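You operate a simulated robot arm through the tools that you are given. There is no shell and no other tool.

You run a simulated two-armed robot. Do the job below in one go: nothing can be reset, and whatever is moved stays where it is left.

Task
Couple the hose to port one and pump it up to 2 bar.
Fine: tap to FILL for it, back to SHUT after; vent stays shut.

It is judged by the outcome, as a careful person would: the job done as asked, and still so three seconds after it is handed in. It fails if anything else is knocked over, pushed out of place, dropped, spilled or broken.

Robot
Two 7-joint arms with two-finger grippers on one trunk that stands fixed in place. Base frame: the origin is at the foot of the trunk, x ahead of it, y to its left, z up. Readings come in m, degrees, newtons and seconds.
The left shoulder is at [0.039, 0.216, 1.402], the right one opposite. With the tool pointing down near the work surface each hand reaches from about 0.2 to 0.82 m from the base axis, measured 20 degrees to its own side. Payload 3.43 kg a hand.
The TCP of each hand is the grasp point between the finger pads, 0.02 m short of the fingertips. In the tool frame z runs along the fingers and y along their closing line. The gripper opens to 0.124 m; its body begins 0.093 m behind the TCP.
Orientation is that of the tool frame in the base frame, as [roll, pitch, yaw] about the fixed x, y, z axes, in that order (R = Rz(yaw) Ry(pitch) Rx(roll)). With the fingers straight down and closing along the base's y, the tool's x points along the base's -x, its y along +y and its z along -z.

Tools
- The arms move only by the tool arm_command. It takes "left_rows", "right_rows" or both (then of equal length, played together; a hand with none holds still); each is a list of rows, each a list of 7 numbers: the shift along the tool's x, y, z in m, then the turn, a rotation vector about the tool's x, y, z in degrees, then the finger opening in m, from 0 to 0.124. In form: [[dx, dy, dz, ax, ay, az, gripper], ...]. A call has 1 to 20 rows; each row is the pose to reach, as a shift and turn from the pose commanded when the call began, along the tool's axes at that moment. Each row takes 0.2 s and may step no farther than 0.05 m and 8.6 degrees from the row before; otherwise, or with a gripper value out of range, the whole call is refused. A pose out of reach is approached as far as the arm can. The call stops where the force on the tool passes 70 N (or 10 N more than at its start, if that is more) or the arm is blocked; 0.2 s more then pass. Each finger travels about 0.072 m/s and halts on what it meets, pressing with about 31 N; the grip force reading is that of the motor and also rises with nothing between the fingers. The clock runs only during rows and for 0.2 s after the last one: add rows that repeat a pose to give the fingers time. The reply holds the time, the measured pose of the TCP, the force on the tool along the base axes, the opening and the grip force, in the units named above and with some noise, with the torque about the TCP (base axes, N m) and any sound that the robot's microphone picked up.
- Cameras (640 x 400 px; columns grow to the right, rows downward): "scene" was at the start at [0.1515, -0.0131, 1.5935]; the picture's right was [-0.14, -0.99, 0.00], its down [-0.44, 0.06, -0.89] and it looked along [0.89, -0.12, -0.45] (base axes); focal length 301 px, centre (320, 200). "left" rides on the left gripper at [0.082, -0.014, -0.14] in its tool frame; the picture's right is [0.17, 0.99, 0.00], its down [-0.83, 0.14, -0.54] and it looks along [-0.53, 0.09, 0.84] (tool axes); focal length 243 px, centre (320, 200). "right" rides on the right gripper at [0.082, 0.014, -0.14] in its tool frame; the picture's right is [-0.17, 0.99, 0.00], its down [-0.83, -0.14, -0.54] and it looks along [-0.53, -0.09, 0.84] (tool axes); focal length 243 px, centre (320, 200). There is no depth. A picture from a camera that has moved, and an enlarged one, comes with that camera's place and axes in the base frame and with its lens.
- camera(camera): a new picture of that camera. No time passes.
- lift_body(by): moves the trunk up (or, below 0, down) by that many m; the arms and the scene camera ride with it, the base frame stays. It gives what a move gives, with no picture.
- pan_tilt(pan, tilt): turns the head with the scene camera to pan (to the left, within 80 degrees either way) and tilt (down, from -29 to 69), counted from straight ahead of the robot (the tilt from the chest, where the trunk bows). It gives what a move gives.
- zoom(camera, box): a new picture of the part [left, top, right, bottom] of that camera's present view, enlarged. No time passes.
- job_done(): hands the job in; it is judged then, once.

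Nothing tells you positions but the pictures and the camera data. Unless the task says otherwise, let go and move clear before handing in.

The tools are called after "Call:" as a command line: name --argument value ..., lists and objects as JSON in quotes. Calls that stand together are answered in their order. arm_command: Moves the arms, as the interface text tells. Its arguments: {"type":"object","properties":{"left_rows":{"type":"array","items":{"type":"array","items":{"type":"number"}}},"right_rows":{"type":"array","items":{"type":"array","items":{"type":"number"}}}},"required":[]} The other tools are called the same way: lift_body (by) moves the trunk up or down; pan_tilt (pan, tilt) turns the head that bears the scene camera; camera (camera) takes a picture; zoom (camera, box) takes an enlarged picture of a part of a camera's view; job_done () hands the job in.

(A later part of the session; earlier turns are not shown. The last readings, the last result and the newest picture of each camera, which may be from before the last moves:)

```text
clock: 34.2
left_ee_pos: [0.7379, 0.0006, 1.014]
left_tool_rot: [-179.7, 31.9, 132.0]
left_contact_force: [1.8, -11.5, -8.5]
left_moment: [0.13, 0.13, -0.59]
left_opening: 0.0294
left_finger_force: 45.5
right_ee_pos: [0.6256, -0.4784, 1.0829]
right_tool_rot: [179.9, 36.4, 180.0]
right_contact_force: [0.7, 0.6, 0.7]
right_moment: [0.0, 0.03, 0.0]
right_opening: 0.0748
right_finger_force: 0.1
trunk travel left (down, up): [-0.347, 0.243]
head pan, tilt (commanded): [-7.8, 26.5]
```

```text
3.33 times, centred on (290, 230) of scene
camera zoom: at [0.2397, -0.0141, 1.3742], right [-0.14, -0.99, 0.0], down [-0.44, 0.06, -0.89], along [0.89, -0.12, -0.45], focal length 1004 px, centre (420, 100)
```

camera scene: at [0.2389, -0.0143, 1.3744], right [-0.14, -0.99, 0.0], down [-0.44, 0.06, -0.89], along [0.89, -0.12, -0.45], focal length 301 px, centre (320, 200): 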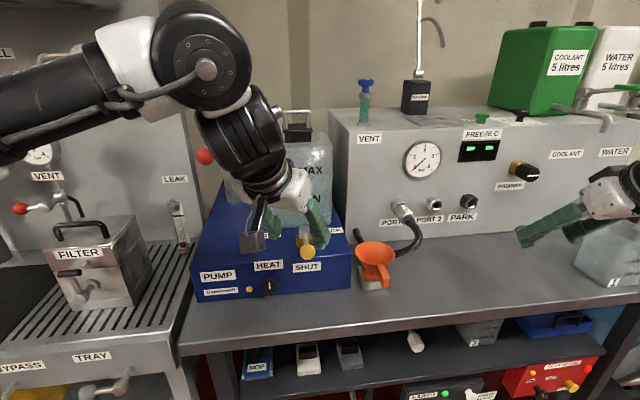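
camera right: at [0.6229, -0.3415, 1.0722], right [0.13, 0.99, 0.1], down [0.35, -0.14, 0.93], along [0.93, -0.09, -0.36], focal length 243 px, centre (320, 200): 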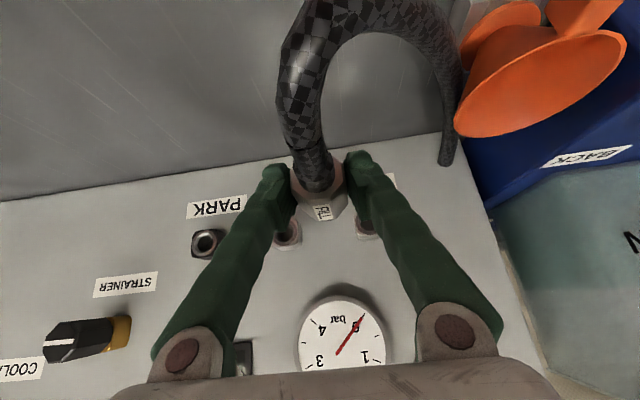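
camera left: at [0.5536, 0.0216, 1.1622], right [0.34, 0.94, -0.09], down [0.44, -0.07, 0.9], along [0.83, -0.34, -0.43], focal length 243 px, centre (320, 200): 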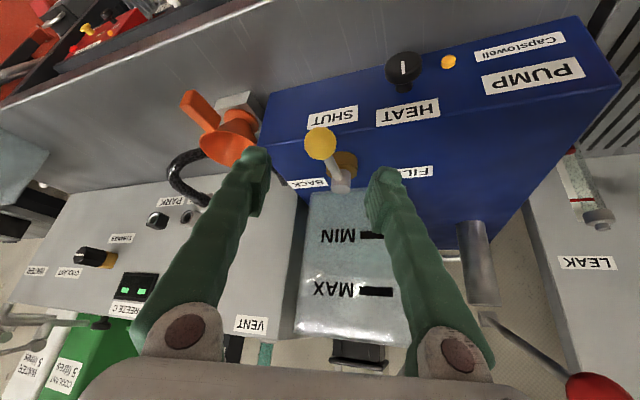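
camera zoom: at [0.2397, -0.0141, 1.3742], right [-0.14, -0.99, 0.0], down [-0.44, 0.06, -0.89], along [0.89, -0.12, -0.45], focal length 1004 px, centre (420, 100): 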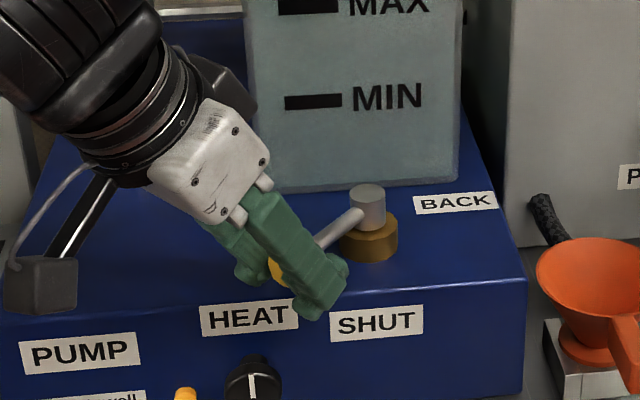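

The lever follows well, at about 40° now. I'll continue on the arc to about 80° and check.

Call:
arm_command --left_rows '[[0.0007, 0.0146, -0.0004, 2.64, 0, 4.25, 0.024], [-0.0009, 0.0291, 0.0005, 5.3, 0, 8.5, 0.024], [-0.0045, 0.0431, 0.0028, 7.9, 0, 12.7, 0.024], [-0.0101, 0.0562, 0.0063, 10.6, 0, 17.0, 0.024]]'

Call:
zoom --camera "left" --box '[220, 90, 420, 230]'

Call:
zoom --camera "scene" --box '[230, 170, 350, 290]'

```text
clock: 34.9
left_ee_pos: [0.7504, 0.0066, 1.0124]
left_tool_rot: [-178.2, 31.8, 118.8]
left_contact_force: [-21.2, -23.4, 2.3]
left_moment: [-0.08, 0.16, -0.16]
left_opening: 0.0274
left_finger_force: 45.4
right_ee_pos: [0.6256, -0.4767, 1.0855]
right_tool_rot: [-180.0, 36.5, -179.9]
right_contact_force: [0.1, 1.3, 0.1]
right_moment: [-0.1, 0.04, -0.06]
right_opening: 0.0749
right_finger_force: 0.1
trunk travel left (down, up): [-0.347, 0.243]
head pan, tilt (commanded): [-7.8, 26.5]
stopped in row 3 (left hand): the force on the tool passed its limit at 78 N (the readings are from after the stop); the commanded pose is now the measured one
```

```text
2.86 times, centred on (320, 160) of left
camera zoom: at [0.6723, 0.1284, 1.0879], right [0.8, 0.58, -0.11], down [0.34, -0.3, 0.89], along [0.49, -0.76, -0.44], focal length 693 px, centre (320, 314)
```

zoom: 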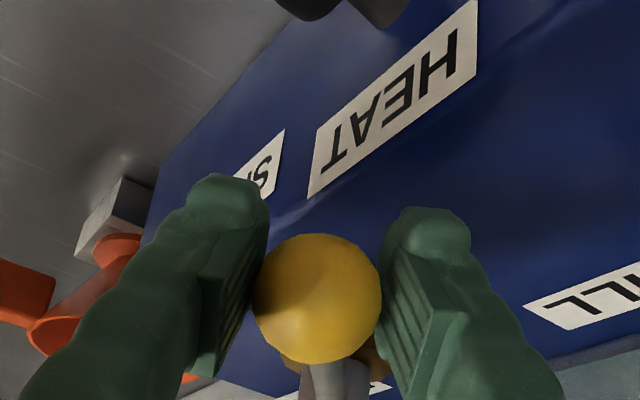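

```text
3.33 times, centred on (290, 230) of scene
camera zoom: at [0.2378, -0.0123, 1.3749], right [-0.14, -0.99, 0.0], down [-0.44, 0.06, -0.89], along [0.89, -0.12, -0.45], focal length 1004 px, centre (420, 100)
```

zoom: 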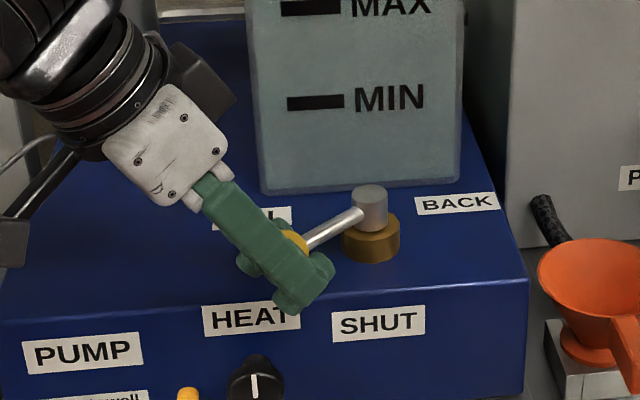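

The lever stopped at about 50° with a purely tangential reaction, either a hard stop or a snag. I'll release it and back off to look at the tap properly.

Call:
arm_command --left_rows '[[0, 0, 0, 0, 0, 0, 0.035], [0, 0, 0, 0, 0, 0, 0.05], [0, 0, 0, 0, 0, 0, 0.065], [0, 0, -0.03, 0, 0, 0, 0.07], [0, 0, -0.06, 0, 0, 0, 0.07], [0, 0, -0.09, 0, 0, 0, 0.07]]'

Call:
zoom --camera "left" --box '[200, 60, 440, 230]'

Call:
zoom --camera "scene" --box '[250, 190, 350, 290]'

Call:
zoom --camera "scene" --box '[340, 120, 480, 280]'

```text
clock: 36.3
left_ee_pos: [0.7324, 0.0544, 1.0878]
left_tool_rot: [-178.6, 31.5, 119.4]
left_contact_force: [-0.1, 0.3, 0.4]
left_moment: [-0.01, -0.02, 0.01]
left_opening: 0.07
left_finger_force: 0.0
right_ee_pos: [0.6238, -0.4762, 1.0856]
right_tool_rot: [180.0, 36.5, 180.0]
right_contact_force: [0.0, 0.6, 1.2]
right_moment: [-0.02, -0.02, -0.01]
right_opening: 0.075
right_finger_force: 0.1
trunk travel left (down, up): [-0.347, 0.243]
head pan, tilt (commanded): [-7.8, 26.5]
```

```text
2.35 times, centred on (320, 145) of left
camera zoom: at [0.6532, 0.1748, 1.1649], right [0.8, 0.6, -0.11], down [0.34, -0.3, 0.89], along [0.5, -0.75, -0.44], focal length 571 px, centre (320, 329)
```

zoom: 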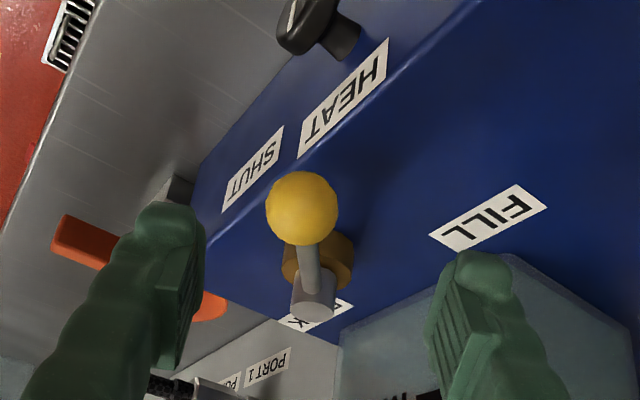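

```text
4.00 times, centred on (300, 240) of scene
camera zoom: at [0.2372, -0.0126, 1.3748], right [-0.14, -0.99, 0.0], down [-0.44, 0.06, -0.89], along [0.89, -0.12, -0.45], focal length 1205 px, centre (400, 40)
```

zoom: 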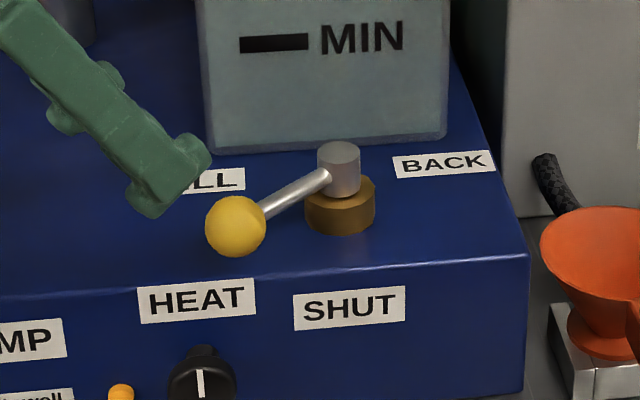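

```text
2.50 times, centred on (410, 200) of scene
camera zoom: at [0.2372, -0.0126, 1.3748], right [-0.14, -0.99, 0.0], down [-0.44, 0.06, -0.89], along [0.89, -0.12, -0.45], focal length 753 px, centre (95, 200)
```

zoom: 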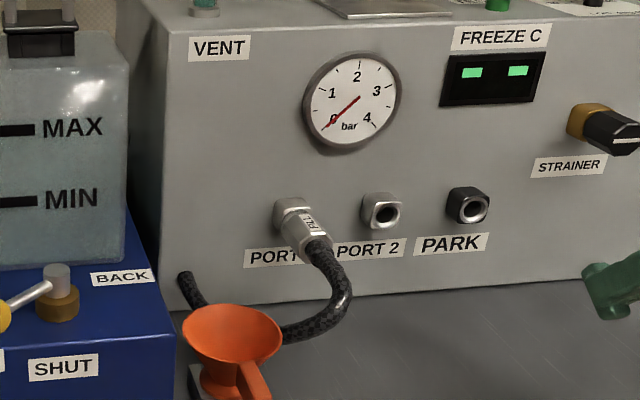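

The lever stays where I left it, at about 50°. My fingertips were only about 1 cm above the box top, so they may have snagged rather than the tap hitting a stop. I'll regrip the ball higher, nearer the tips, and try again.

Call:
arm_command --left_rows '[[-0.001, -0.004, 0.025, 0, 0, 0, 0.07], [-0.003, -0.008, 0.05, 0, 0, 0, 0.07], [-0.0044, -0.01, 0.0738, 0, 0, 0, 0.06], [-0.0044, -0.01, 0.0738, 0, 0, 0, 0.045]]'

Call:
zoom --camera "left" --box '[220, 90, 420, 230]'

Call:
zoom --camera "scene" --box '[250, 190, 350, 290]'

```text
clock: 37.3
left_ee_pos: [0.7447, 0.0124, 1.0279]
left_tool_rot: [-178.5, 31.6, 119.4]
left_contact_force: [-0.3, -0.3, -0.7]
left_moment: [0.03, -0.01, 0.02]
left_opening: 0.0449
left_finger_force: 0.1
right_ee_pos: [0.6248, -0.4777, 1.0843]
right_tool_rot: [-180.0, 36.5, 180.0]
right_contact_force: [0.1, -0.6, -0.2]
right_moment: [0.01, 0.01, -0.01]
right_opening: 0.075
right_finger_force: 0.1
trunk travel left (down, up): [-0.347, 0.243]
head pan, tilt (commanded): [-7.8, 26.5]
```

```text
2.86 times, centred on (320, 160) of left
camera zoom: at [0.6642, 0.1317, 1.1039], right [0.8, 0.6, -0.11], down [0.34, -0.3, 0.89], along [0.5, -0.75, -0.44], focal length 693 px, centre (320, 314)
```

zoom: 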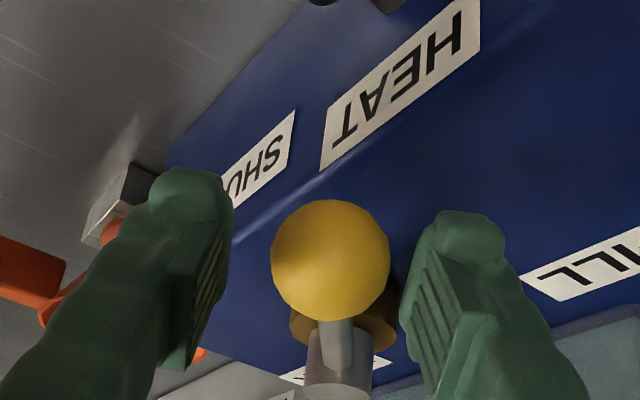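

```text
4.00 times, centred on (300, 240) of scene
camera zoom: at [0.2377, -0.0128, 1.3747], right [-0.14, -0.99, 0.0], down [-0.44, 0.06, -0.89], along [0.89, -0.12, -0.45], focal length 1205 px, centre (400, 40)
```

zoom: 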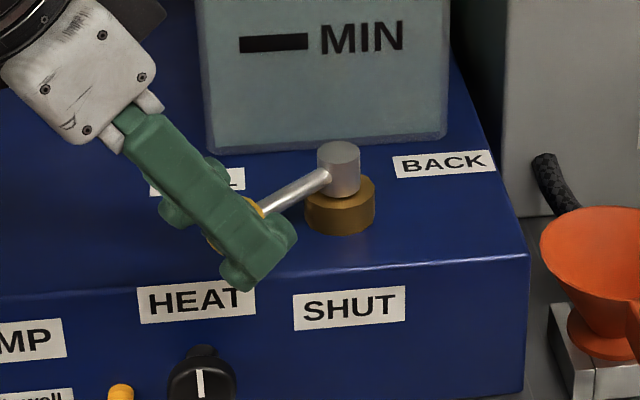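

Call:
arm_command --left_rows '[[0, 0.001, 0, 0, 0, 0, 0.03], [0, 0.001, 0, 0, 0, 0, 0.022], [0, 0.001, 0, 0, 0, 0, 0.022]]'

Call:
arm_command --left_rows '[[0.0004, 0.005, -0.0003, 1, 0, 1.6, 0.022], [0.0008, 0.0108, -0.0005, 2.1, 0, 3.4, 0.022]]'

Call:
zoom --camera "scene" --box '[250, 190, 350, 290]'

```text
clock: 38.1
left_ee_pos: [0.745, 0.0131, 1.0269]
left_tool_rot: [-178.6, 31.3, 119.3]
left_contact_force: [5.1, 0.5, 0.9]
left_moment: [0.05, -0.01, 0.17]
left_opening: 0.0277
left_finger_force: 45.1
right_ee_pos: [0.625, -0.4782, 1.0851]
right_tool_rot: [-179.9, 36.5, 180.0]
right_contact_force: [0.0, -0.3, 0.6]
right_moment: [0.01, -0.04, 0.0]
right_opening: 0.075
right_finger_force: 0.1
trunk travel left (down, up): [-0.347, 0.243]
head pan, tilt (commanded): [-7.8, 26.5]
```

```text
clock: 38.7
left_ee_pos: [0.7456, 0.0145, 1.0308]
left_tool_rot: [-178.6, 31.5, 114.9]
left_contact_force: [-29.5, -4.6, 8.9]
left_moment: [-0.12, 0.34, -0.34]
left_opening: 0.0254
left_finger_force: 45.0
right_ee_pos: [0.621, -0.4773, 1.0874]
right_tool_rot: [179.9, 36.7, 179.8]
right_contact_force: [-0.6, -0.3, 0.1]
right_moment: [-0.03, 0.02, 0.0]
right_opening: 0.0751
right_finger_force: 0.1
trunk travel left (down, up): [-0.347, 0.243]
head pan, tilt (commanded): [-7.8, 26.5]
```

```text
4.00 times, centred on (300, 240) of scene
camera zoom: at [0.2329, -0.0139, 1.3756], right [-0.14, -0.99, 0.0], down [-0.44, 0.06, -0.9], along [0.89, -0.12, -0.44], focal length 1205 px, centre (400, 40)
```

zoom: 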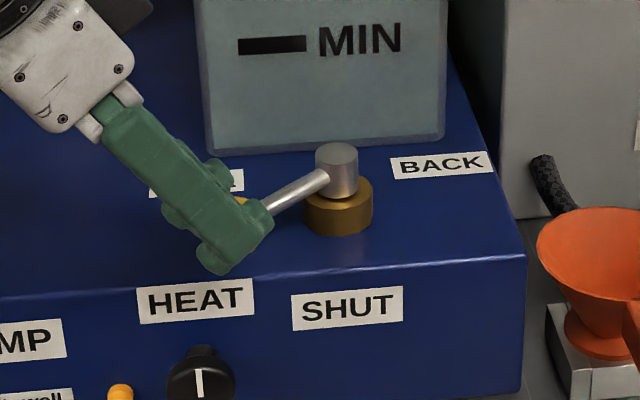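

The lever didn't move at all and the pads slipped, so about 50° left is the tap's hard stop on the FILL side. I'll release it and back off.

Call:
arm_command --left_rows '[[0, -0.008, 0, 0, 0, 0, 0.03], [0, -0.008, 0, 0, 0, 0, 0.045], [0, -0.008, 0, 0, 0, 0, 0.06], [0, -0.008, -0.03, 0, 0, 0, 0.07], [0, -0.008, -0.07, 0, 0, 0, 0.07], [0, -0.008, -0.11, 0, 0, 0, 0.07]]'

Call:
camera --camera "scene"

Call:
zoom --camera "scene" --box '[240, 180, 360, 300]'

Call:
camera --camera "left"

```text
clock: 40.1
left_ee_pos: [0.722, 0.0685, 1.1216]
left_tool_rot: [-178.6, 31.5, 115.4]
left_contact_force: [-0.2, 1.2, 0.5]
left_moment: [0.01, 0.01, 0.06]
left_opening: 0.0702
left_finger_force: 0.0
right_ee_pos: [0.6234, -0.4764, 1.0848]
right_tool_rot: [179.9, 36.4, -180.0]
right_contact_force: [0.1, 0.7, -0.1]
right_moment: [-0.01, -0.05, -0.03]
right_opening: 0.075
right_finger_force: 0.1
trunk travel left (down, up): [-0.347, 0.243]
head pan, tilt (commanded): [-7.8, 26.5]
```

```text
taken
camera scene: at [0.2371, -0.0128, 1.3748], right [-0.14, -0.99, 0.0], down [-0.44, 0.06, -0.89], along [0.89, -0.12, -0.45], focal length 301 px, centre (320, 200)
```

scene: 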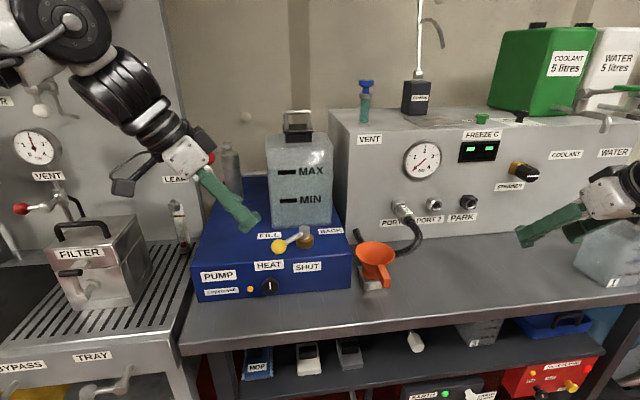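

```text
3.33 times, centred on (300, 240) of scene
camera zoom: at [0.2371, -0.0128, 1.3748], right [-0.14, -0.99, 0.0], down [-0.44, 0.06, -0.89], along [0.89, -0.12, -0.45], focal length 1004 px, centre (387, 67)
```

zoom: 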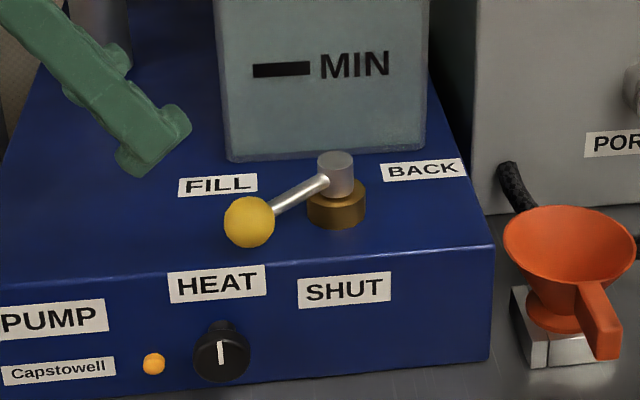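

```text
taken
camera left: at [0.6513, 0.1942, 1.1973], right [0.84, 0.54, -0.11], down [0.32, -0.32, 0.89], along [0.45, -0.78, -0.44], focal length 243 px, centre (320, 200)
```

left: 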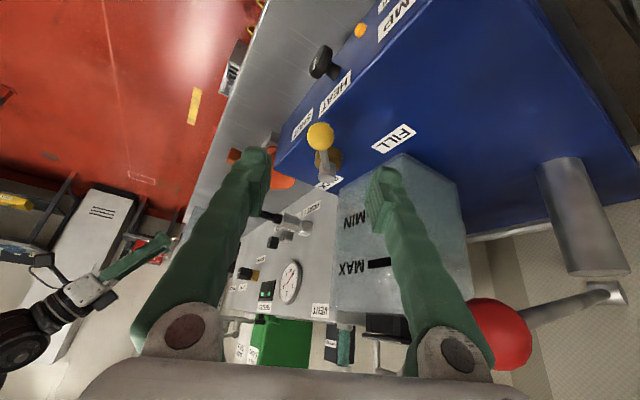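

Tap is at FILL. Next is the pump lever: the red ball is near (0.795, 0.125, 1.197). I'll first back the left hand away from it, then swing round to face it from above.

Call:
arm_command --left_rows '[[0.008, -0.033, -0.0167, 0, 0, 0, 0.07], [0.0163, -0.066, -0.0335, 0, 0, 0, 0.07], [0.0245, -0.0993, -0.0502, 0, 0, 0, 0.07]]'

Call:
arm_command --left_rows '[[-0.0073, 0.013, -0.0153, -4.18, 0, -6.83, 0.07], [-0.0146, 0.026, -0.0306, -8.35, 0, -13.65, 0.07], [-0.0219, 0.039, -0.0459, -12.5, 0, -20.5, 0.07], [-0.0292, 0.0521, -0.0612, -16.7, 0, -27.3, 0.07], [-0.0365, 0.0651, -0.0766, -20.9, 0, -34.1, 0.07], [-0.0438, 0.0781, -0.0919, -25.05, 0, -40.95, 0.07], [-0.0511, 0.0912, -0.1072, -29.2, 0, -47.8, 0.07], [-0.0584, 0.1042, -0.1225, -33.4, 0, -54.6, 0.07]]'

Call:
camera --camera "scene"

Call:
camera --camera "left"

```text
clock: 40.9
left_ee_pos: [0.6138, 0.0696, 1.1534]
left_tool_rot: [-178.7, 31.7, 115.4]
left_contact_force: [-0.8, 0.0, 0.2]
left_moment: [0.0, -0.03, -0.02]
left_opening: 0.0701
left_finger_force: 0.0
right_ee_pos: [0.624, -0.4778, 1.0856]
right_tool_rot: [-180.0, 36.4, -180.0]
right_contact_force: [1.0, 0.4, 0.6]
right_moment: [-0.01, -0.01, -0.02]
right_opening: 0.0749
right_finger_force: 0.1
trunk travel left (down, up): [-0.347, 0.243]
head pan, tilt (commanded): [-7.8, 26.5]
```

```text
clock: 42.7
left_ee_pos: [0.7093, 0.1265, 1.2812]
left_tool_rot: [-179.1, 30.5, 179.3]
left_contact_force: [0.5, 0.0, 0.0]
left_moment: [0.04, 0.02, 0.01]
left_opening: 0.0702
left_finger_force: 0.0
left hand out of reach, approached as far as the arm can: row 8
right_ee_pos: [0.6246, -0.4784, 1.0861]
right_tool_rot: [179.9, 36.5, 179.9]
right_contact_force: [0.1, 0.4, -0.7]
right_moment: [0.05, -0.02, 0.0]
right_opening: 0.075
right_finger_force: 0.0
trunk travel left (down, up): [-0.347, 0.243]
head pan, tilt (commanded): [-7.8, 26.5]
```

```text
taken
camera scene: at [0.2384, -0.0143, 1.3745], right [-0.14, -0.99, 0.0], down [-0.44, 0.06, -0.89], along [0.89, -0.12, -0.45], focal length 301 px, centre (320, 200)
```

scene: 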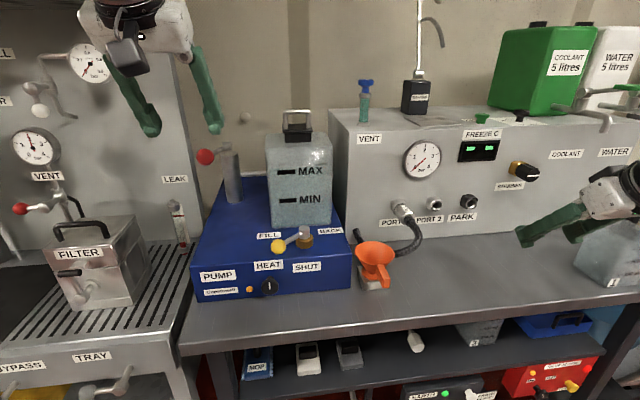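

```text
taken
camera left: at [0.5675, 0.1172, 1.3593], right [-0.12, 0.99, -0.1], down [0.44, 0.14, 0.88], along [0.89, 0.06, -0.46], focal length 243 px, centre (320, 200)
```

left: 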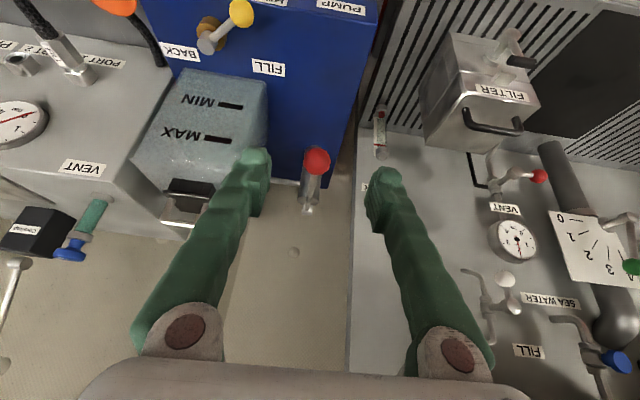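

Call:
zoom --camera "left" --box '[240, 120, 400, 240]'

Call:
zoom --camera "scene" --box '[180, 110, 260, 220]'

```text
3.33 times, centred on (320, 180) of left
camera zoom: at [0.5675, 0.1172, 1.3593], right [-0.12, 0.99, -0.1], down [0.44, 0.14, 0.88], along [0.89, 0.06, -0.46], focal length 809 px, centre (320, 267)
```

zoom: 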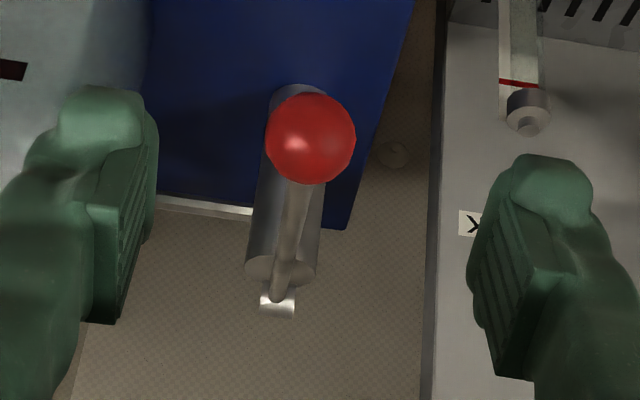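

```text
3.64 times, centred on (220, 165) of scene
camera zoom: at [0.2384, -0.0143, 1.3745], right [-0.14, -0.99, 0.0], down [-0.44, 0.06, -0.89], along [0.89, -0.12, -0.45], focal length 1096 px, centre (684, 327)
```

zoom: 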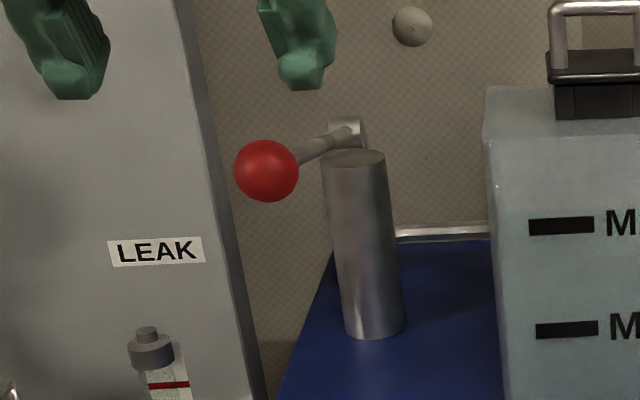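

Pump ball triangulates to (0.7865, 0.1235, 1.200). I'll tilt the hand a bit more forward, so there's room for up and down strokes, and line up 8 cm from it.

Call:
arm_command --left_rows '[[0.0005, -0.001, 0.011, 0, -7, 0, 0.07], [0.001, -0.002, 0.022, 0, -14, 0, 0.07], [0.0014, -0.003, 0.0338, 0.5, -20, 0, 0.07]]'

Call:
zoom --camera "left" --box '[240, 120, 400, 240]'

Call:
zoom --camera "scene" --box '[170, 100, 270, 220]'

```text
clock: 43.5
left_ee_pos: [0.7262, 0.1244, 1.2493]
left_tool_rot: [-178.1, 50.5, 179.8]
left_contact_force: [-0.8, 0.7, -0.3]
left_moment: [-0.01, -0.02, -0.03]
left_opening: 0.0701
left_finger_force: 0.0
right_ee_pos: [0.6257, -0.477, 1.0858]
right_tool_rot: [180.0, 36.4, 179.9]
right_contact_force: [1.0, 0.2, -0.2]
right_moment: [-0.03, 0.02, -0.03]
right_opening: 0.0751
right_finger_force: 0.2
trunk travel left (down, up): [-0.347, 0.243]
head pan, tilt (commanded): [-7.8, 26.5]
```

```text
3.33 times, centred on (320, 180) of left
camera zoom: at [0.5653, 0.1162, 1.2752], right [-0.08, 0.99, -0.15], down [0.12, 0.16, 0.98], along [0.99, 0.06, -0.13], focal length 809 px, centre (320, 267)
```

zoom: 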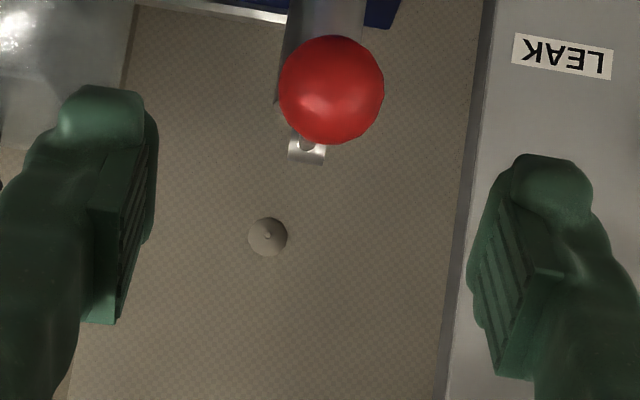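

```text
3.33 times, centred on (220, 160) of scene
camera zoom: at [0.2387, -0.0123, 1.3745], right [-0.14, -0.99, 0.0], down [-0.44, 0.06, -0.89], along [0.89, -0.12, -0.45], focal length 1004 px, centre (653, 333)
```

zoom: 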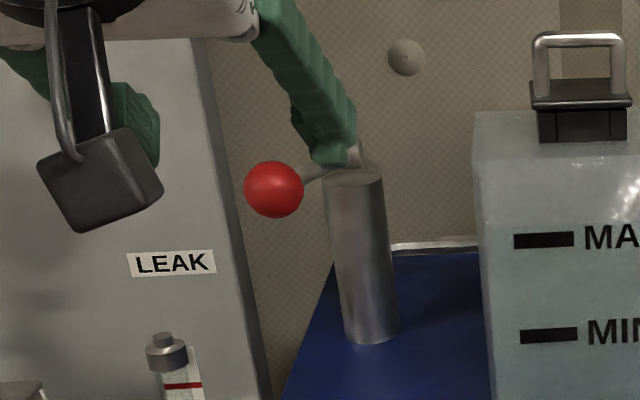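

Call:
arm_command --left_rows '[[0.0004, 0, 0.028, 0, 0, 0, 0.07], [0.0008, 0, 0.056, 0, 0, 0, 0.065], [0.0012, 0, 0.079, 0, 0, 0, 0.06], [0.0012, 0, 0.079, 0, 0, 0, 0.05]]'

Call:
zoom --camera "left" --box '[240, 120, 400, 240]'

Call:
zoom --camera "scene" --box '[170, 100, 270, 220]'

```text
clock: 44.5
left_ee_pos: [0.7855, 0.1212, 1.1985]
left_tool_rot: [-178.3, 50.6, 179.6]
left_contact_force: [-0.1, 0.3, 0.3]
left_moment: [0.01, 0.02, 0.01]
left_opening: 0.0501
left_finger_force: 0.0
right_ee_pos: [0.6242, -0.4769, 1.0842]
right_tool_rot: [180.0, 36.4, -179.9]
right_contact_force: [-0.5, 0.5, -0.1]
right_moment: [-0.02, 0.01, 0.0]
right_opening: 0.0751
right_finger_force: 0.0
trunk travel left (down, up): [-0.347, 0.243]
head pan, tilt (commanded): [-7.8, 26.5]
```

```text
3.33 times, centred on (320, 180) of left
camera zoom: at [0.6249, 0.1129, 1.2252], right [-0.08, 0.99, -0.15], down [0.12, 0.15, 0.98], along [0.99, 0.06, -0.13], focal length 809 px, centre (320, 267)
```

zoom: 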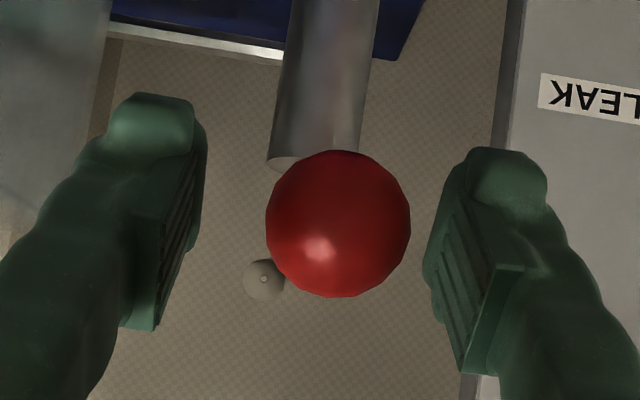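

```text
3.33 times, centred on (220, 160) of scene
camera zoom: at [0.2378, -0.013, 1.3747], right [-0.14, -0.99, 0.0], down [-0.44, 0.06, -0.89], along [0.89, -0.12, -0.45], focal length 1004 px, centre (653, 333)
```

zoom: 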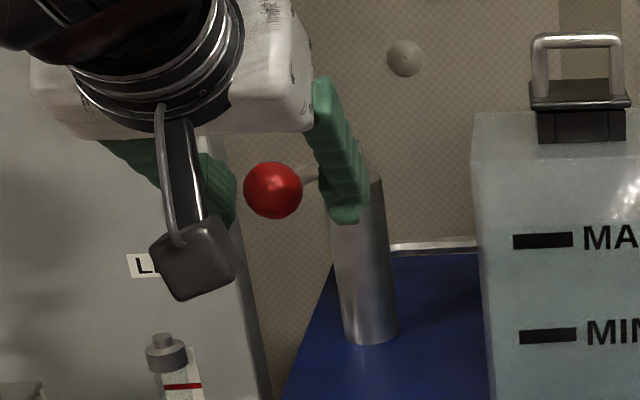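

Call:
arm_command --left_rows '[[0.0027, 0.0032, 0.0017, 0, 0, 0, 0.045], [0.0027, 0.0032, 0.0017, 0, 0, 0, 0.03], [0.0027, 0.0032, 0.0017, 0, 0, 0, 0.022], [0.0027, 0.0032, 0.0017, 0, 0, 0, 0.022]]'

Call:
zoom --camera "left" --box '[240, 120, 400, 240]'

Call:
camera --camera "scene"

```text
clock: 45.5
left_ee_pos: [0.7856, 0.1243, 1.1954]
left_tool_rot: [-178.3, 50.4, 179.8]
left_contact_force: [2.8, 5.2, -1.7]
left_moment: [0.07, -0.09, 0.08]
left_opening: 0.0302
left_finger_force: 44.7
right_ee_pos: [0.6229, -0.4773, 1.0844]
right_tool_rot: [180.0, 36.4, -180.0]
right_contact_force: [-0.1, -1.1, 0.0]
right_moment: [-0.02, 0.01, 0.02]
right_opening: 0.0751
right_finger_force: 0.1
trunk travel left (down, up): [-0.347, 0.243]
head pan, tilt (commanded): [-7.8, 26.5]
```

```text
3.33 times, centred on (320, 180) of left
camera zoom: at [0.6252, 0.1168, 1.2211], right [-0.08, 0.99, -0.15], down [0.12, 0.15, 0.98], along [0.99, 0.06, -0.13], focal length 809 px, centre (320, 267)
```

zoom: 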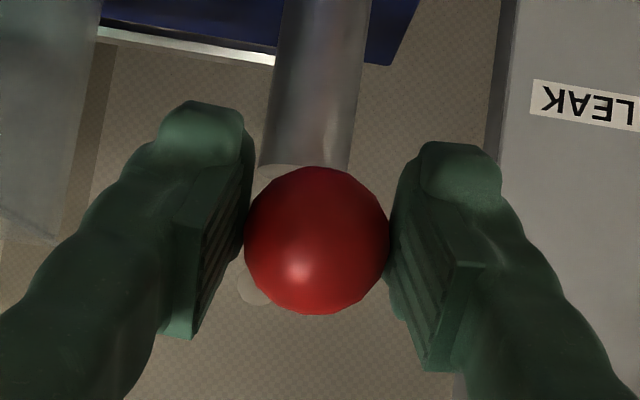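

```text
taken
camera scene: at [0.2386, -0.0123, 1.3745], right [-0.14, -0.99, 0.0], down [-0.44, 0.06, -0.89], along [0.89, -0.12, -0.45], focal length 301 px, centre (320, 200)
```

scene: 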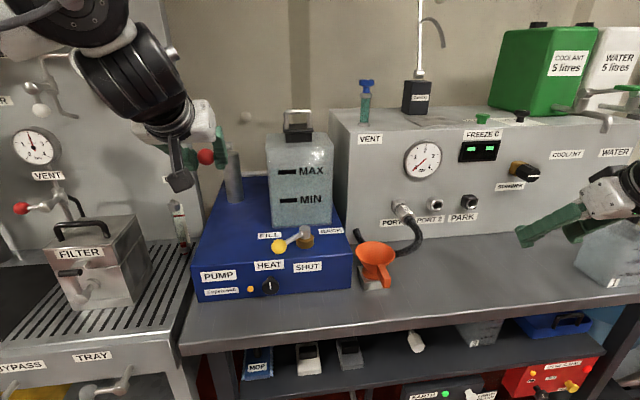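

Ball gripped squarely (0.030 m). I'll probe the lever with a gentle 3 cm downstroke along its arc and read the gauge.

Call:
arm_command --left_rows '[[0.0089, 0, 0.005, 0, 0, 0, 0.022], [0.0174, 0, 0.0103, 0, 0, 0, 0.022], [0.0258, 0, 0.0159, 0, 0, 0, 0.022]]'

Call:
zoom --camera "scene" --box '[380, 120, 470, 190]'

Call:
zoom --camera "scene" --box '[150, 90, 270, 230]'

```text
clock: 46.3
left_ee_pos: [0.7825, 0.1249, 1.1647]
left_tool_rot: [-178.3, 50.5, 179.7]
left_contact_force: [10.9, 7.3, 4.1]
left_moment: [-0.03, -0.92, 0.05]
left_opening: 0.0292
left_finger_force: 45.3
right_ee_pos: [0.6256, -0.4752, 1.0844]
right_tool_rot: [179.9, 36.4, 179.9]
right_contact_force: [0.4, 0.1, 0.1]
right_moment: [0.02, 0.02, -0.02]
right_opening: 0.075
right_finger_force: 0.1
trunk travel left (down, up): [-0.347, 0.243]
head pan, tilt (commanded): [-7.8, 26.5]
```

```text
5.71 times, centred on (425, 155) of scene
camera zoom: at [0.2393, -0.0118, 1.3744], right [-0.14, -0.99, 0.0], down [-0.44, 0.06, -0.89], along [0.89, -0.12, -0.45], focal length 1722 px, centre (-280, 457)
```

zoom: 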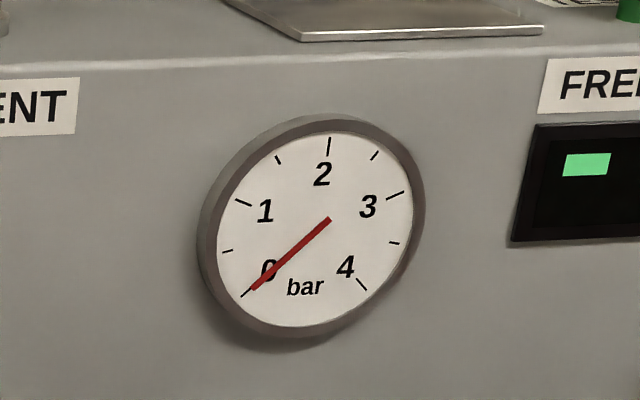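

```text
2.86 times, centred on (210, 160) of scene
camera zoom: at [0.2393, -0.0118, 1.3744], right [-0.14, -0.99, 0.0], down [-0.44, 0.06, -0.89], along [0.89, -0.12, -0.45], focal length 861 px, centre (634, 314)
```

zoom: 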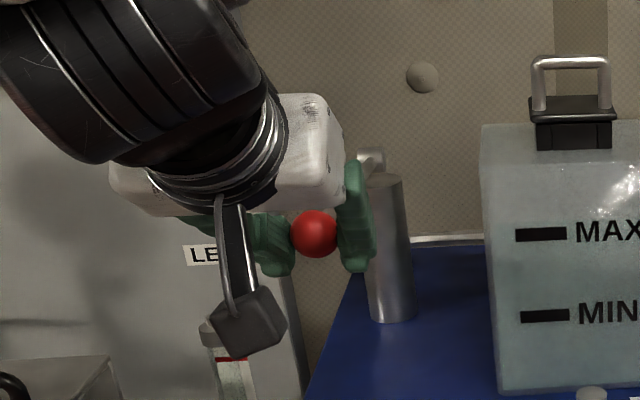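

The lever moves down freely and the gauge is still near 0. I'll continue the downstroke another 3 cm, turning the hand with the lever to keep side loads low.

Call:
arm_command --left_rows '[[0.0068, 0, 0.0075, 0, -7, 0, 0.022], [0.0144, 0, 0.0139, 0, -10, 0, 0.022], [0.0216, 0, 0.0209, 0, -13, 0, 0.022]]'

Call:
zoom --camera "scene" --box '[380, 120, 470, 190]'

Call:
zoom --camera "scene" --box '[150, 90, 270, 230]'

```text
clock: 47.1
left_ee_pos: [0.785, 0.1252, 1.133]
left_tool_rot: [-177.3, 63.5, -179.2]
left_contact_force: [12.5, 8.7, -1.2]
left_moment: [0.02, 0.77, 0.08]
left_opening: 0.026
left_finger_force: 44.9
right_ee_pos: [0.6265, -0.4754, 1.0851]
right_tool_rot: [-179.9, 36.3, 179.9]
right_contact_force: [0.3, -0.5, 0.7]
right_moment: [0.02, 0.02, -0.02]
right_opening: 0.075
right_finger_force: 0.1
trunk travel left (down, up): [-0.347, 0.243]
head pan, tilt (commanded): [-7.8, 26.5]
```

```text
5.71 times, centred on (425, 155) of scene
camera zoom: at [0.2404, -0.0113, 1.3742], right [-0.14, -0.99, 0.0], down [-0.44, 0.06, -0.89], along [0.89, -0.12, -0.45], focal length 1722 px, centre (-280, 457)
```

zoom: 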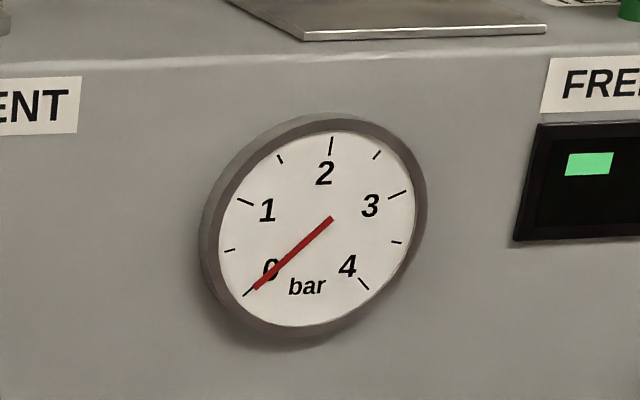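

```text
2.86 times, centred on (210, 160) of scene
camera zoom: at [0.2404, -0.0113, 1.3742], right [-0.14, -0.99, 0.0], down [-0.44, 0.06, -0.89], along [0.89, -0.12, -0.45], focal length 861 px, centre (634, 314)
```

zoom: 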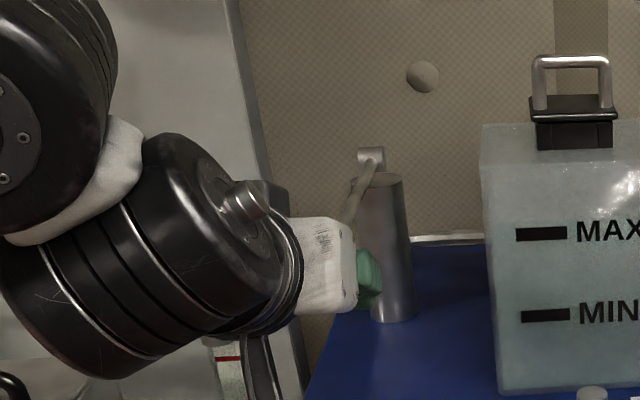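

Still no load and the gauge is at 0. I'll continue the downstroke toward its end to find the lever's travel.

Call:
arm_command --left_rows '[[0.0079, 0, 0.0066, 0, 0, 0, 0.022], [0.016, 0, 0.0127, 0, 0, 0, 0.022], [0.024, 0, 0.0191, 0, -2, 0, 0.022], [0.0318, 0, 0.0259, 0, -4, 0, 0.022]]'

Call:
zoom --camera "scene" --box '[380, 120, 470, 190]'

Call:
zoom --camera "left" --box '[240, 120, 400, 240]'

```text
clock: 48.1
left_ee_pos: [0.7895, 0.1246, 1.0973]
left_tool_rot: [-176.9, 67.5, -178.9]
left_contact_force: [-10.8, 18.9, 5.0]
left_moment: [-0.28, -0.47, 0.06]
left_opening: 0.0236
left_finger_force: 44.6
right_ee_pos: [0.6232, -0.4766, 1.0871]
right_tool_rot: [-179.9, 36.7, -179.9]
right_contact_force: [0.3, 0.0, 0.1]
right_moment: [0.02, -0.01, -0.02]
right_opening: 0.0753
right_finger_force: 0.1
trunk travel left (down, up): [-0.347, 0.243]
head pan, tilt (commanded): [-7.8, 26.5]
```

```text
5.71 times, centred on (425, 155) of scene
camera zoom: at [0.2359, -0.0102, 1.375], right [-0.14, -0.99, 0.0], down [-0.44, 0.06, -0.9], along [0.89, -0.12, -0.45], focal length 1722 px, centre (-280, 457)
```

zoom: 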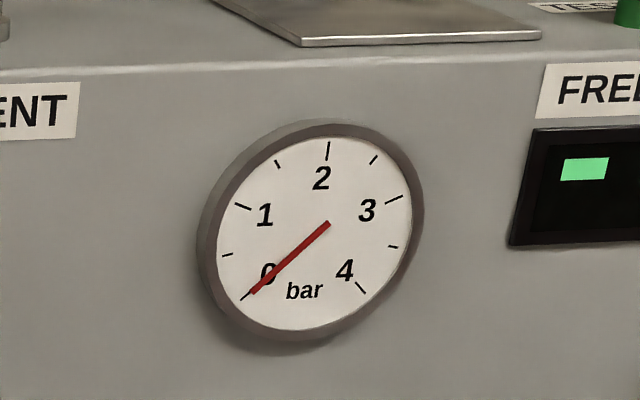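

```text
3.33 times, centred on (320, 180) of left
camera zoom: at [0.6296, 0.1156, 1.0734], right [-0.04, 0.98, -0.17], down [-0.18, 0.16, 0.97], along [0.98, 0.06, 0.17], focal length 809 px, centre (320, 267)
```

zoom: 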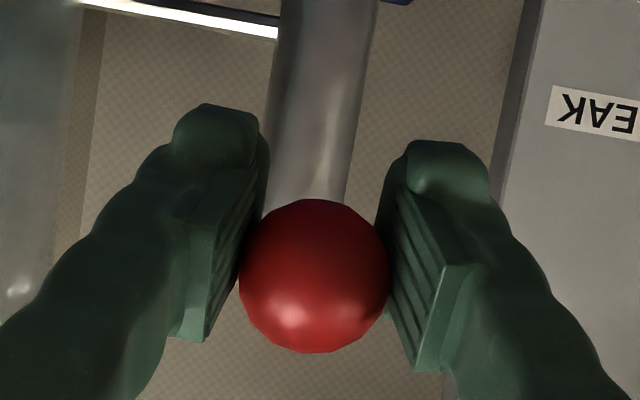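

The ball is sliding upward in the pads, so the lever seems to have reached the bottom (ball z about 1.103), with the gauge still at 0. I'll recentre the grip here before trying the upstroke.

Call:
arm_command --left_rows '[[0, 0, 0, 0, 0, 0, 0.035], [-0.003, 0, -0.002, 0, 0, 0, 0.045], [-0.006, -0.0003, -0.0038, 0, 0, 0, 0.045]]'

Call:
zoom --camera "left" --box '[240, 120, 400, 240]'

Call:
zoom --camera "scene" --box '[150, 90, 290, 250]'

```text
clock: 48.9
left_ee_pos: [0.7917, 0.1215, 1.102]
left_tool_rot: [-177.2, 67.4, -179.1]
left_contact_force: [-0.2, 0.0, -0.3]
left_moment: [-0.03, 0.02, -0.01]
left_opening: 0.0451
left_finger_force: 0.2
right_ee_pos: [0.6242, -0.4777, 1.0841]
right_tool_rot: [179.9, 36.6, -180.0]
right_contact_force: [-0.1, 0.0, -0.4]
right_moment: [0.03, 0.01, 0.01]
right_opening: 0.0751
right_finger_force: 0.0
trunk travel left (down, up): [-0.347, 0.243]
head pan, tilt (commanded): [-7.8, 26.5]
```

```text
3.33 times, centred on (320, 180) of left
camera zoom: at [0.6305, 0.1125, 1.0801], right [-0.04, 0.98, -0.17], down [-0.17, 0.16, 0.97], along [0.98, 0.06, 0.17], focal length 809 px, centre (320, 267)
```

zoom: 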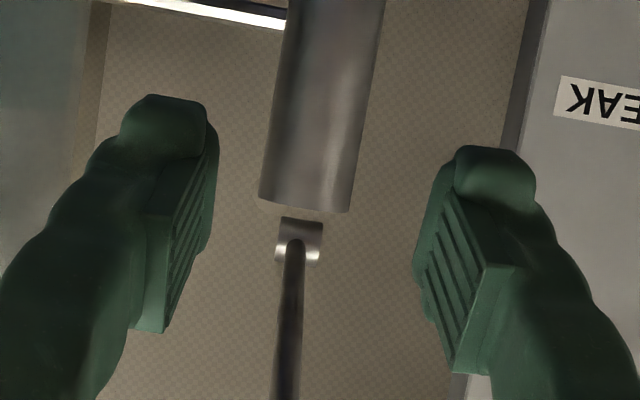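

```text
2.50 times, centred on (220, 170) of scene
camera zoom: at [0.2386, -0.0138, 1.3745], right [-0.14, -0.99, 0.0], down [-0.44, 0.06, -0.89], along [0.89, -0.12, -0.45], focal length 753 px, centre (570, 275)
```

zoom: 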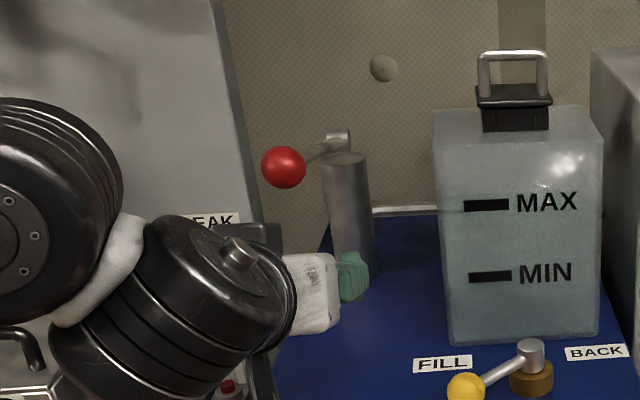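

On release the lever sprang back up, so it's spring-return and I only need to press it down. I'll check the gauge now.

Call:
zoom --camera "scene" --box '[380, 120, 470, 190]'

Call:
zoom --camera "scene" --box '[340, 60, 480, 280]'

```text
5.71 times, centred on (425, 155) of scene
camera zoom: at [0.2386, -0.0138, 1.3745], right [-0.14, -0.99, 0.0], down [-0.44, 0.06, -0.89], along [0.89, -0.12, -0.45], focal length 1722 px, centre (-280, 457)
```

zoom: 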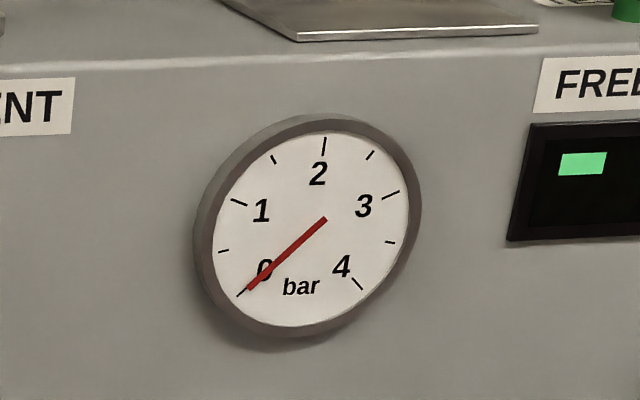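

```text
1.82 times, centred on (410, 170) of scene
camera zoom: at [0.2386, -0.0138, 1.3745], right [-0.14, -0.99, 0.0], down [-0.44, 0.06, -0.89], along [0.89, -0.12, -0.45], focal length 548 px, centre (156, 254)
```

zoom: 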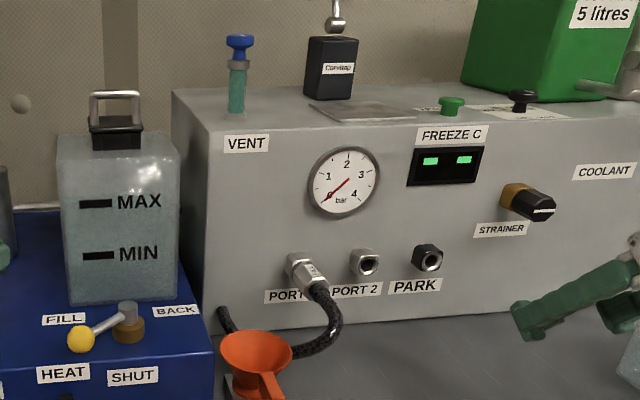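

The gauge is still at 0; that stroke probably wasn't full because the ball slipped. I'll pull back, come up over the ball with closed, nearly level fingers, and press the lever down from above.

Call:
arm_command --left_rows '[[0.0154, 0.0015, -0.0369, 0, 0, 0, 0.045], [0.0307, 0.003, -0.0738, 0, 0, 0, 0.03], [-0.0108, 0.003, -0.0911, 0, -5, 0, 0.0], [-0.0524, 0.003, -0.1084, 0, -10, 0, 0.0], [-0.0985, 0.003, -0.1276, 0, -15, 0, 0.0]]'

Call:
camera --camera "left"

Call:
camera --camera "scene"

```text
clock: 50.1
left_ee_pos: [0.7369, 0.1396, 1.2455]
left_tool_rot: [-172.3, 82.4, -174.5]
left_contact_force: [0.3, -0.4, -0.7]
left_moment: [-0.01, 0.0, 0.03]
left_opening: 0.0
left_finger_force: 31.1
left hand out of reach, approached as far as the arm can: row 2, 3, 4, 5
right_ee_pos: [0.6238, -0.4769, 1.0844]
right_tool_rot: [-179.9, 36.4, 180.0]
right_contact_force: [-0.2, 0.2, -0.5]
right_moment: [-0.01, 0.0, -0.02]
right_opening: 0.0752
right_finger_force: 0.0
trunk travel left (down, up): [-0.347, 0.243]
head pan, tilt (commanded): [-7.8, 26.5]
```

```text
taken
camera left: at [0.5872, 0.1298, 1.1827], right [0.01, 0.98, -0.18], down [-0.42, 0.17, 0.89], along [0.91, 0.07, 0.42], focal length 243 px, centre (320, 200)
```

left: 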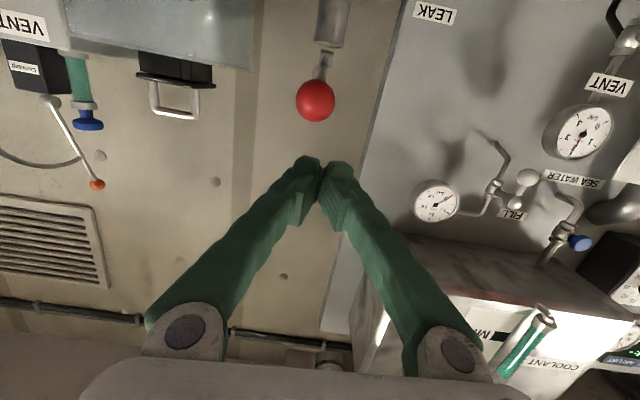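

```text
taken
camera scene: at [0.2375, -0.0128, 1.3747], right [-0.14, -0.99, 0.0], down [-0.44, 0.06, -0.89], along [0.89, -0.12, -0.45], focal length 301 px, centre (320, 200)
```

scene: 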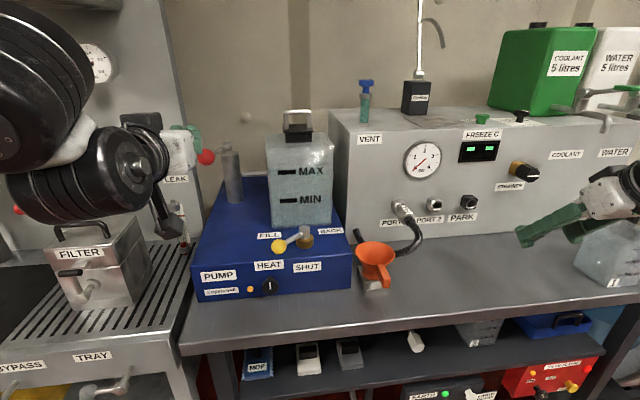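

Call:
arm_command --left_rows '[[-0.0028, -0.006, 0.0226, 0, 0, 0, 0.0], [-0.0057, -0.0123, 0.0452, 0, 0, 0, 0.0], [-0.0057, -0.0123, 0.0452, 0, 0, 0, 0.0]]'

Call:
zoom --camera "left" --box '[220, 60, 420, 240]'

Call:
zoom --camera "scene" --box '[150, 90, 290, 230]'

```text
clock: 50.9
left_ee_pos: [0.7837, 0.1264, 1.2454]
left_tool_rot: [-172.0, 82.3, -173.7]
left_contact_force: [0.9, -0.4, -0.2]
left_moment: [0.0, -0.04, -0.01]
left_opening: 0.0
left_finger_force: 31.0
right_ee_pos: [0.6247, -0.4772, 1.085]
right_tool_rot: [179.9, 36.4, 179.8]
right_contact_force: [-0.4, 0.1, 0.5]
right_moment: [0.01, -0.05, -0.01]
right_opening: 0.0753
right_finger_force: 0.1
trunk travel left (down, up): [-0.347, 0.243]
head pan, tilt (commanded): [-7.8, 26.5]
```

```text
2.22 times, centred on (320, 150) of left
camera zoom: at [0.6323, 0.1156, 1.1823], right [0.01, 0.98, -0.18], down [-0.42, 0.17, 0.89], along [0.91, 0.07, 0.42], focal length 539 px, centre (320, 311)
```

zoom: 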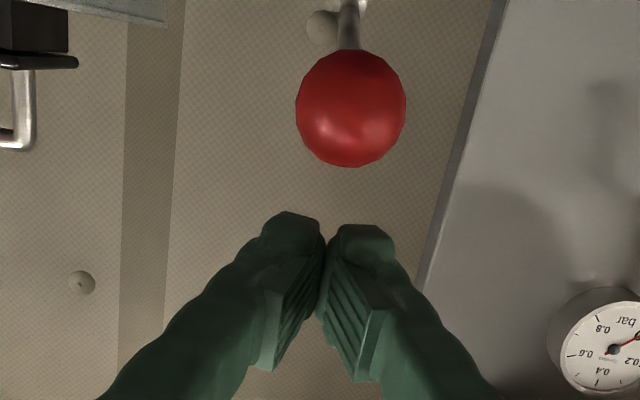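

```text
2.86 times, centred on (220, 160) of scene
camera zoom: at [0.2375, -0.0134, 1.3747], right [-0.14, -0.99, 0.0], down [-0.44, 0.06, -0.89], along [0.89, -0.12, -0.45], focal length 861 px, centre (606, 314)
```

zoom: 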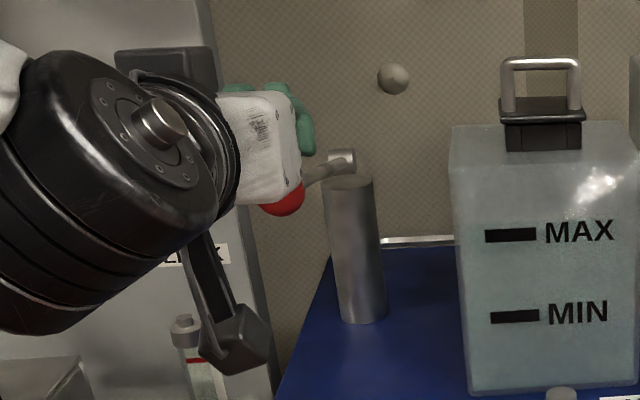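

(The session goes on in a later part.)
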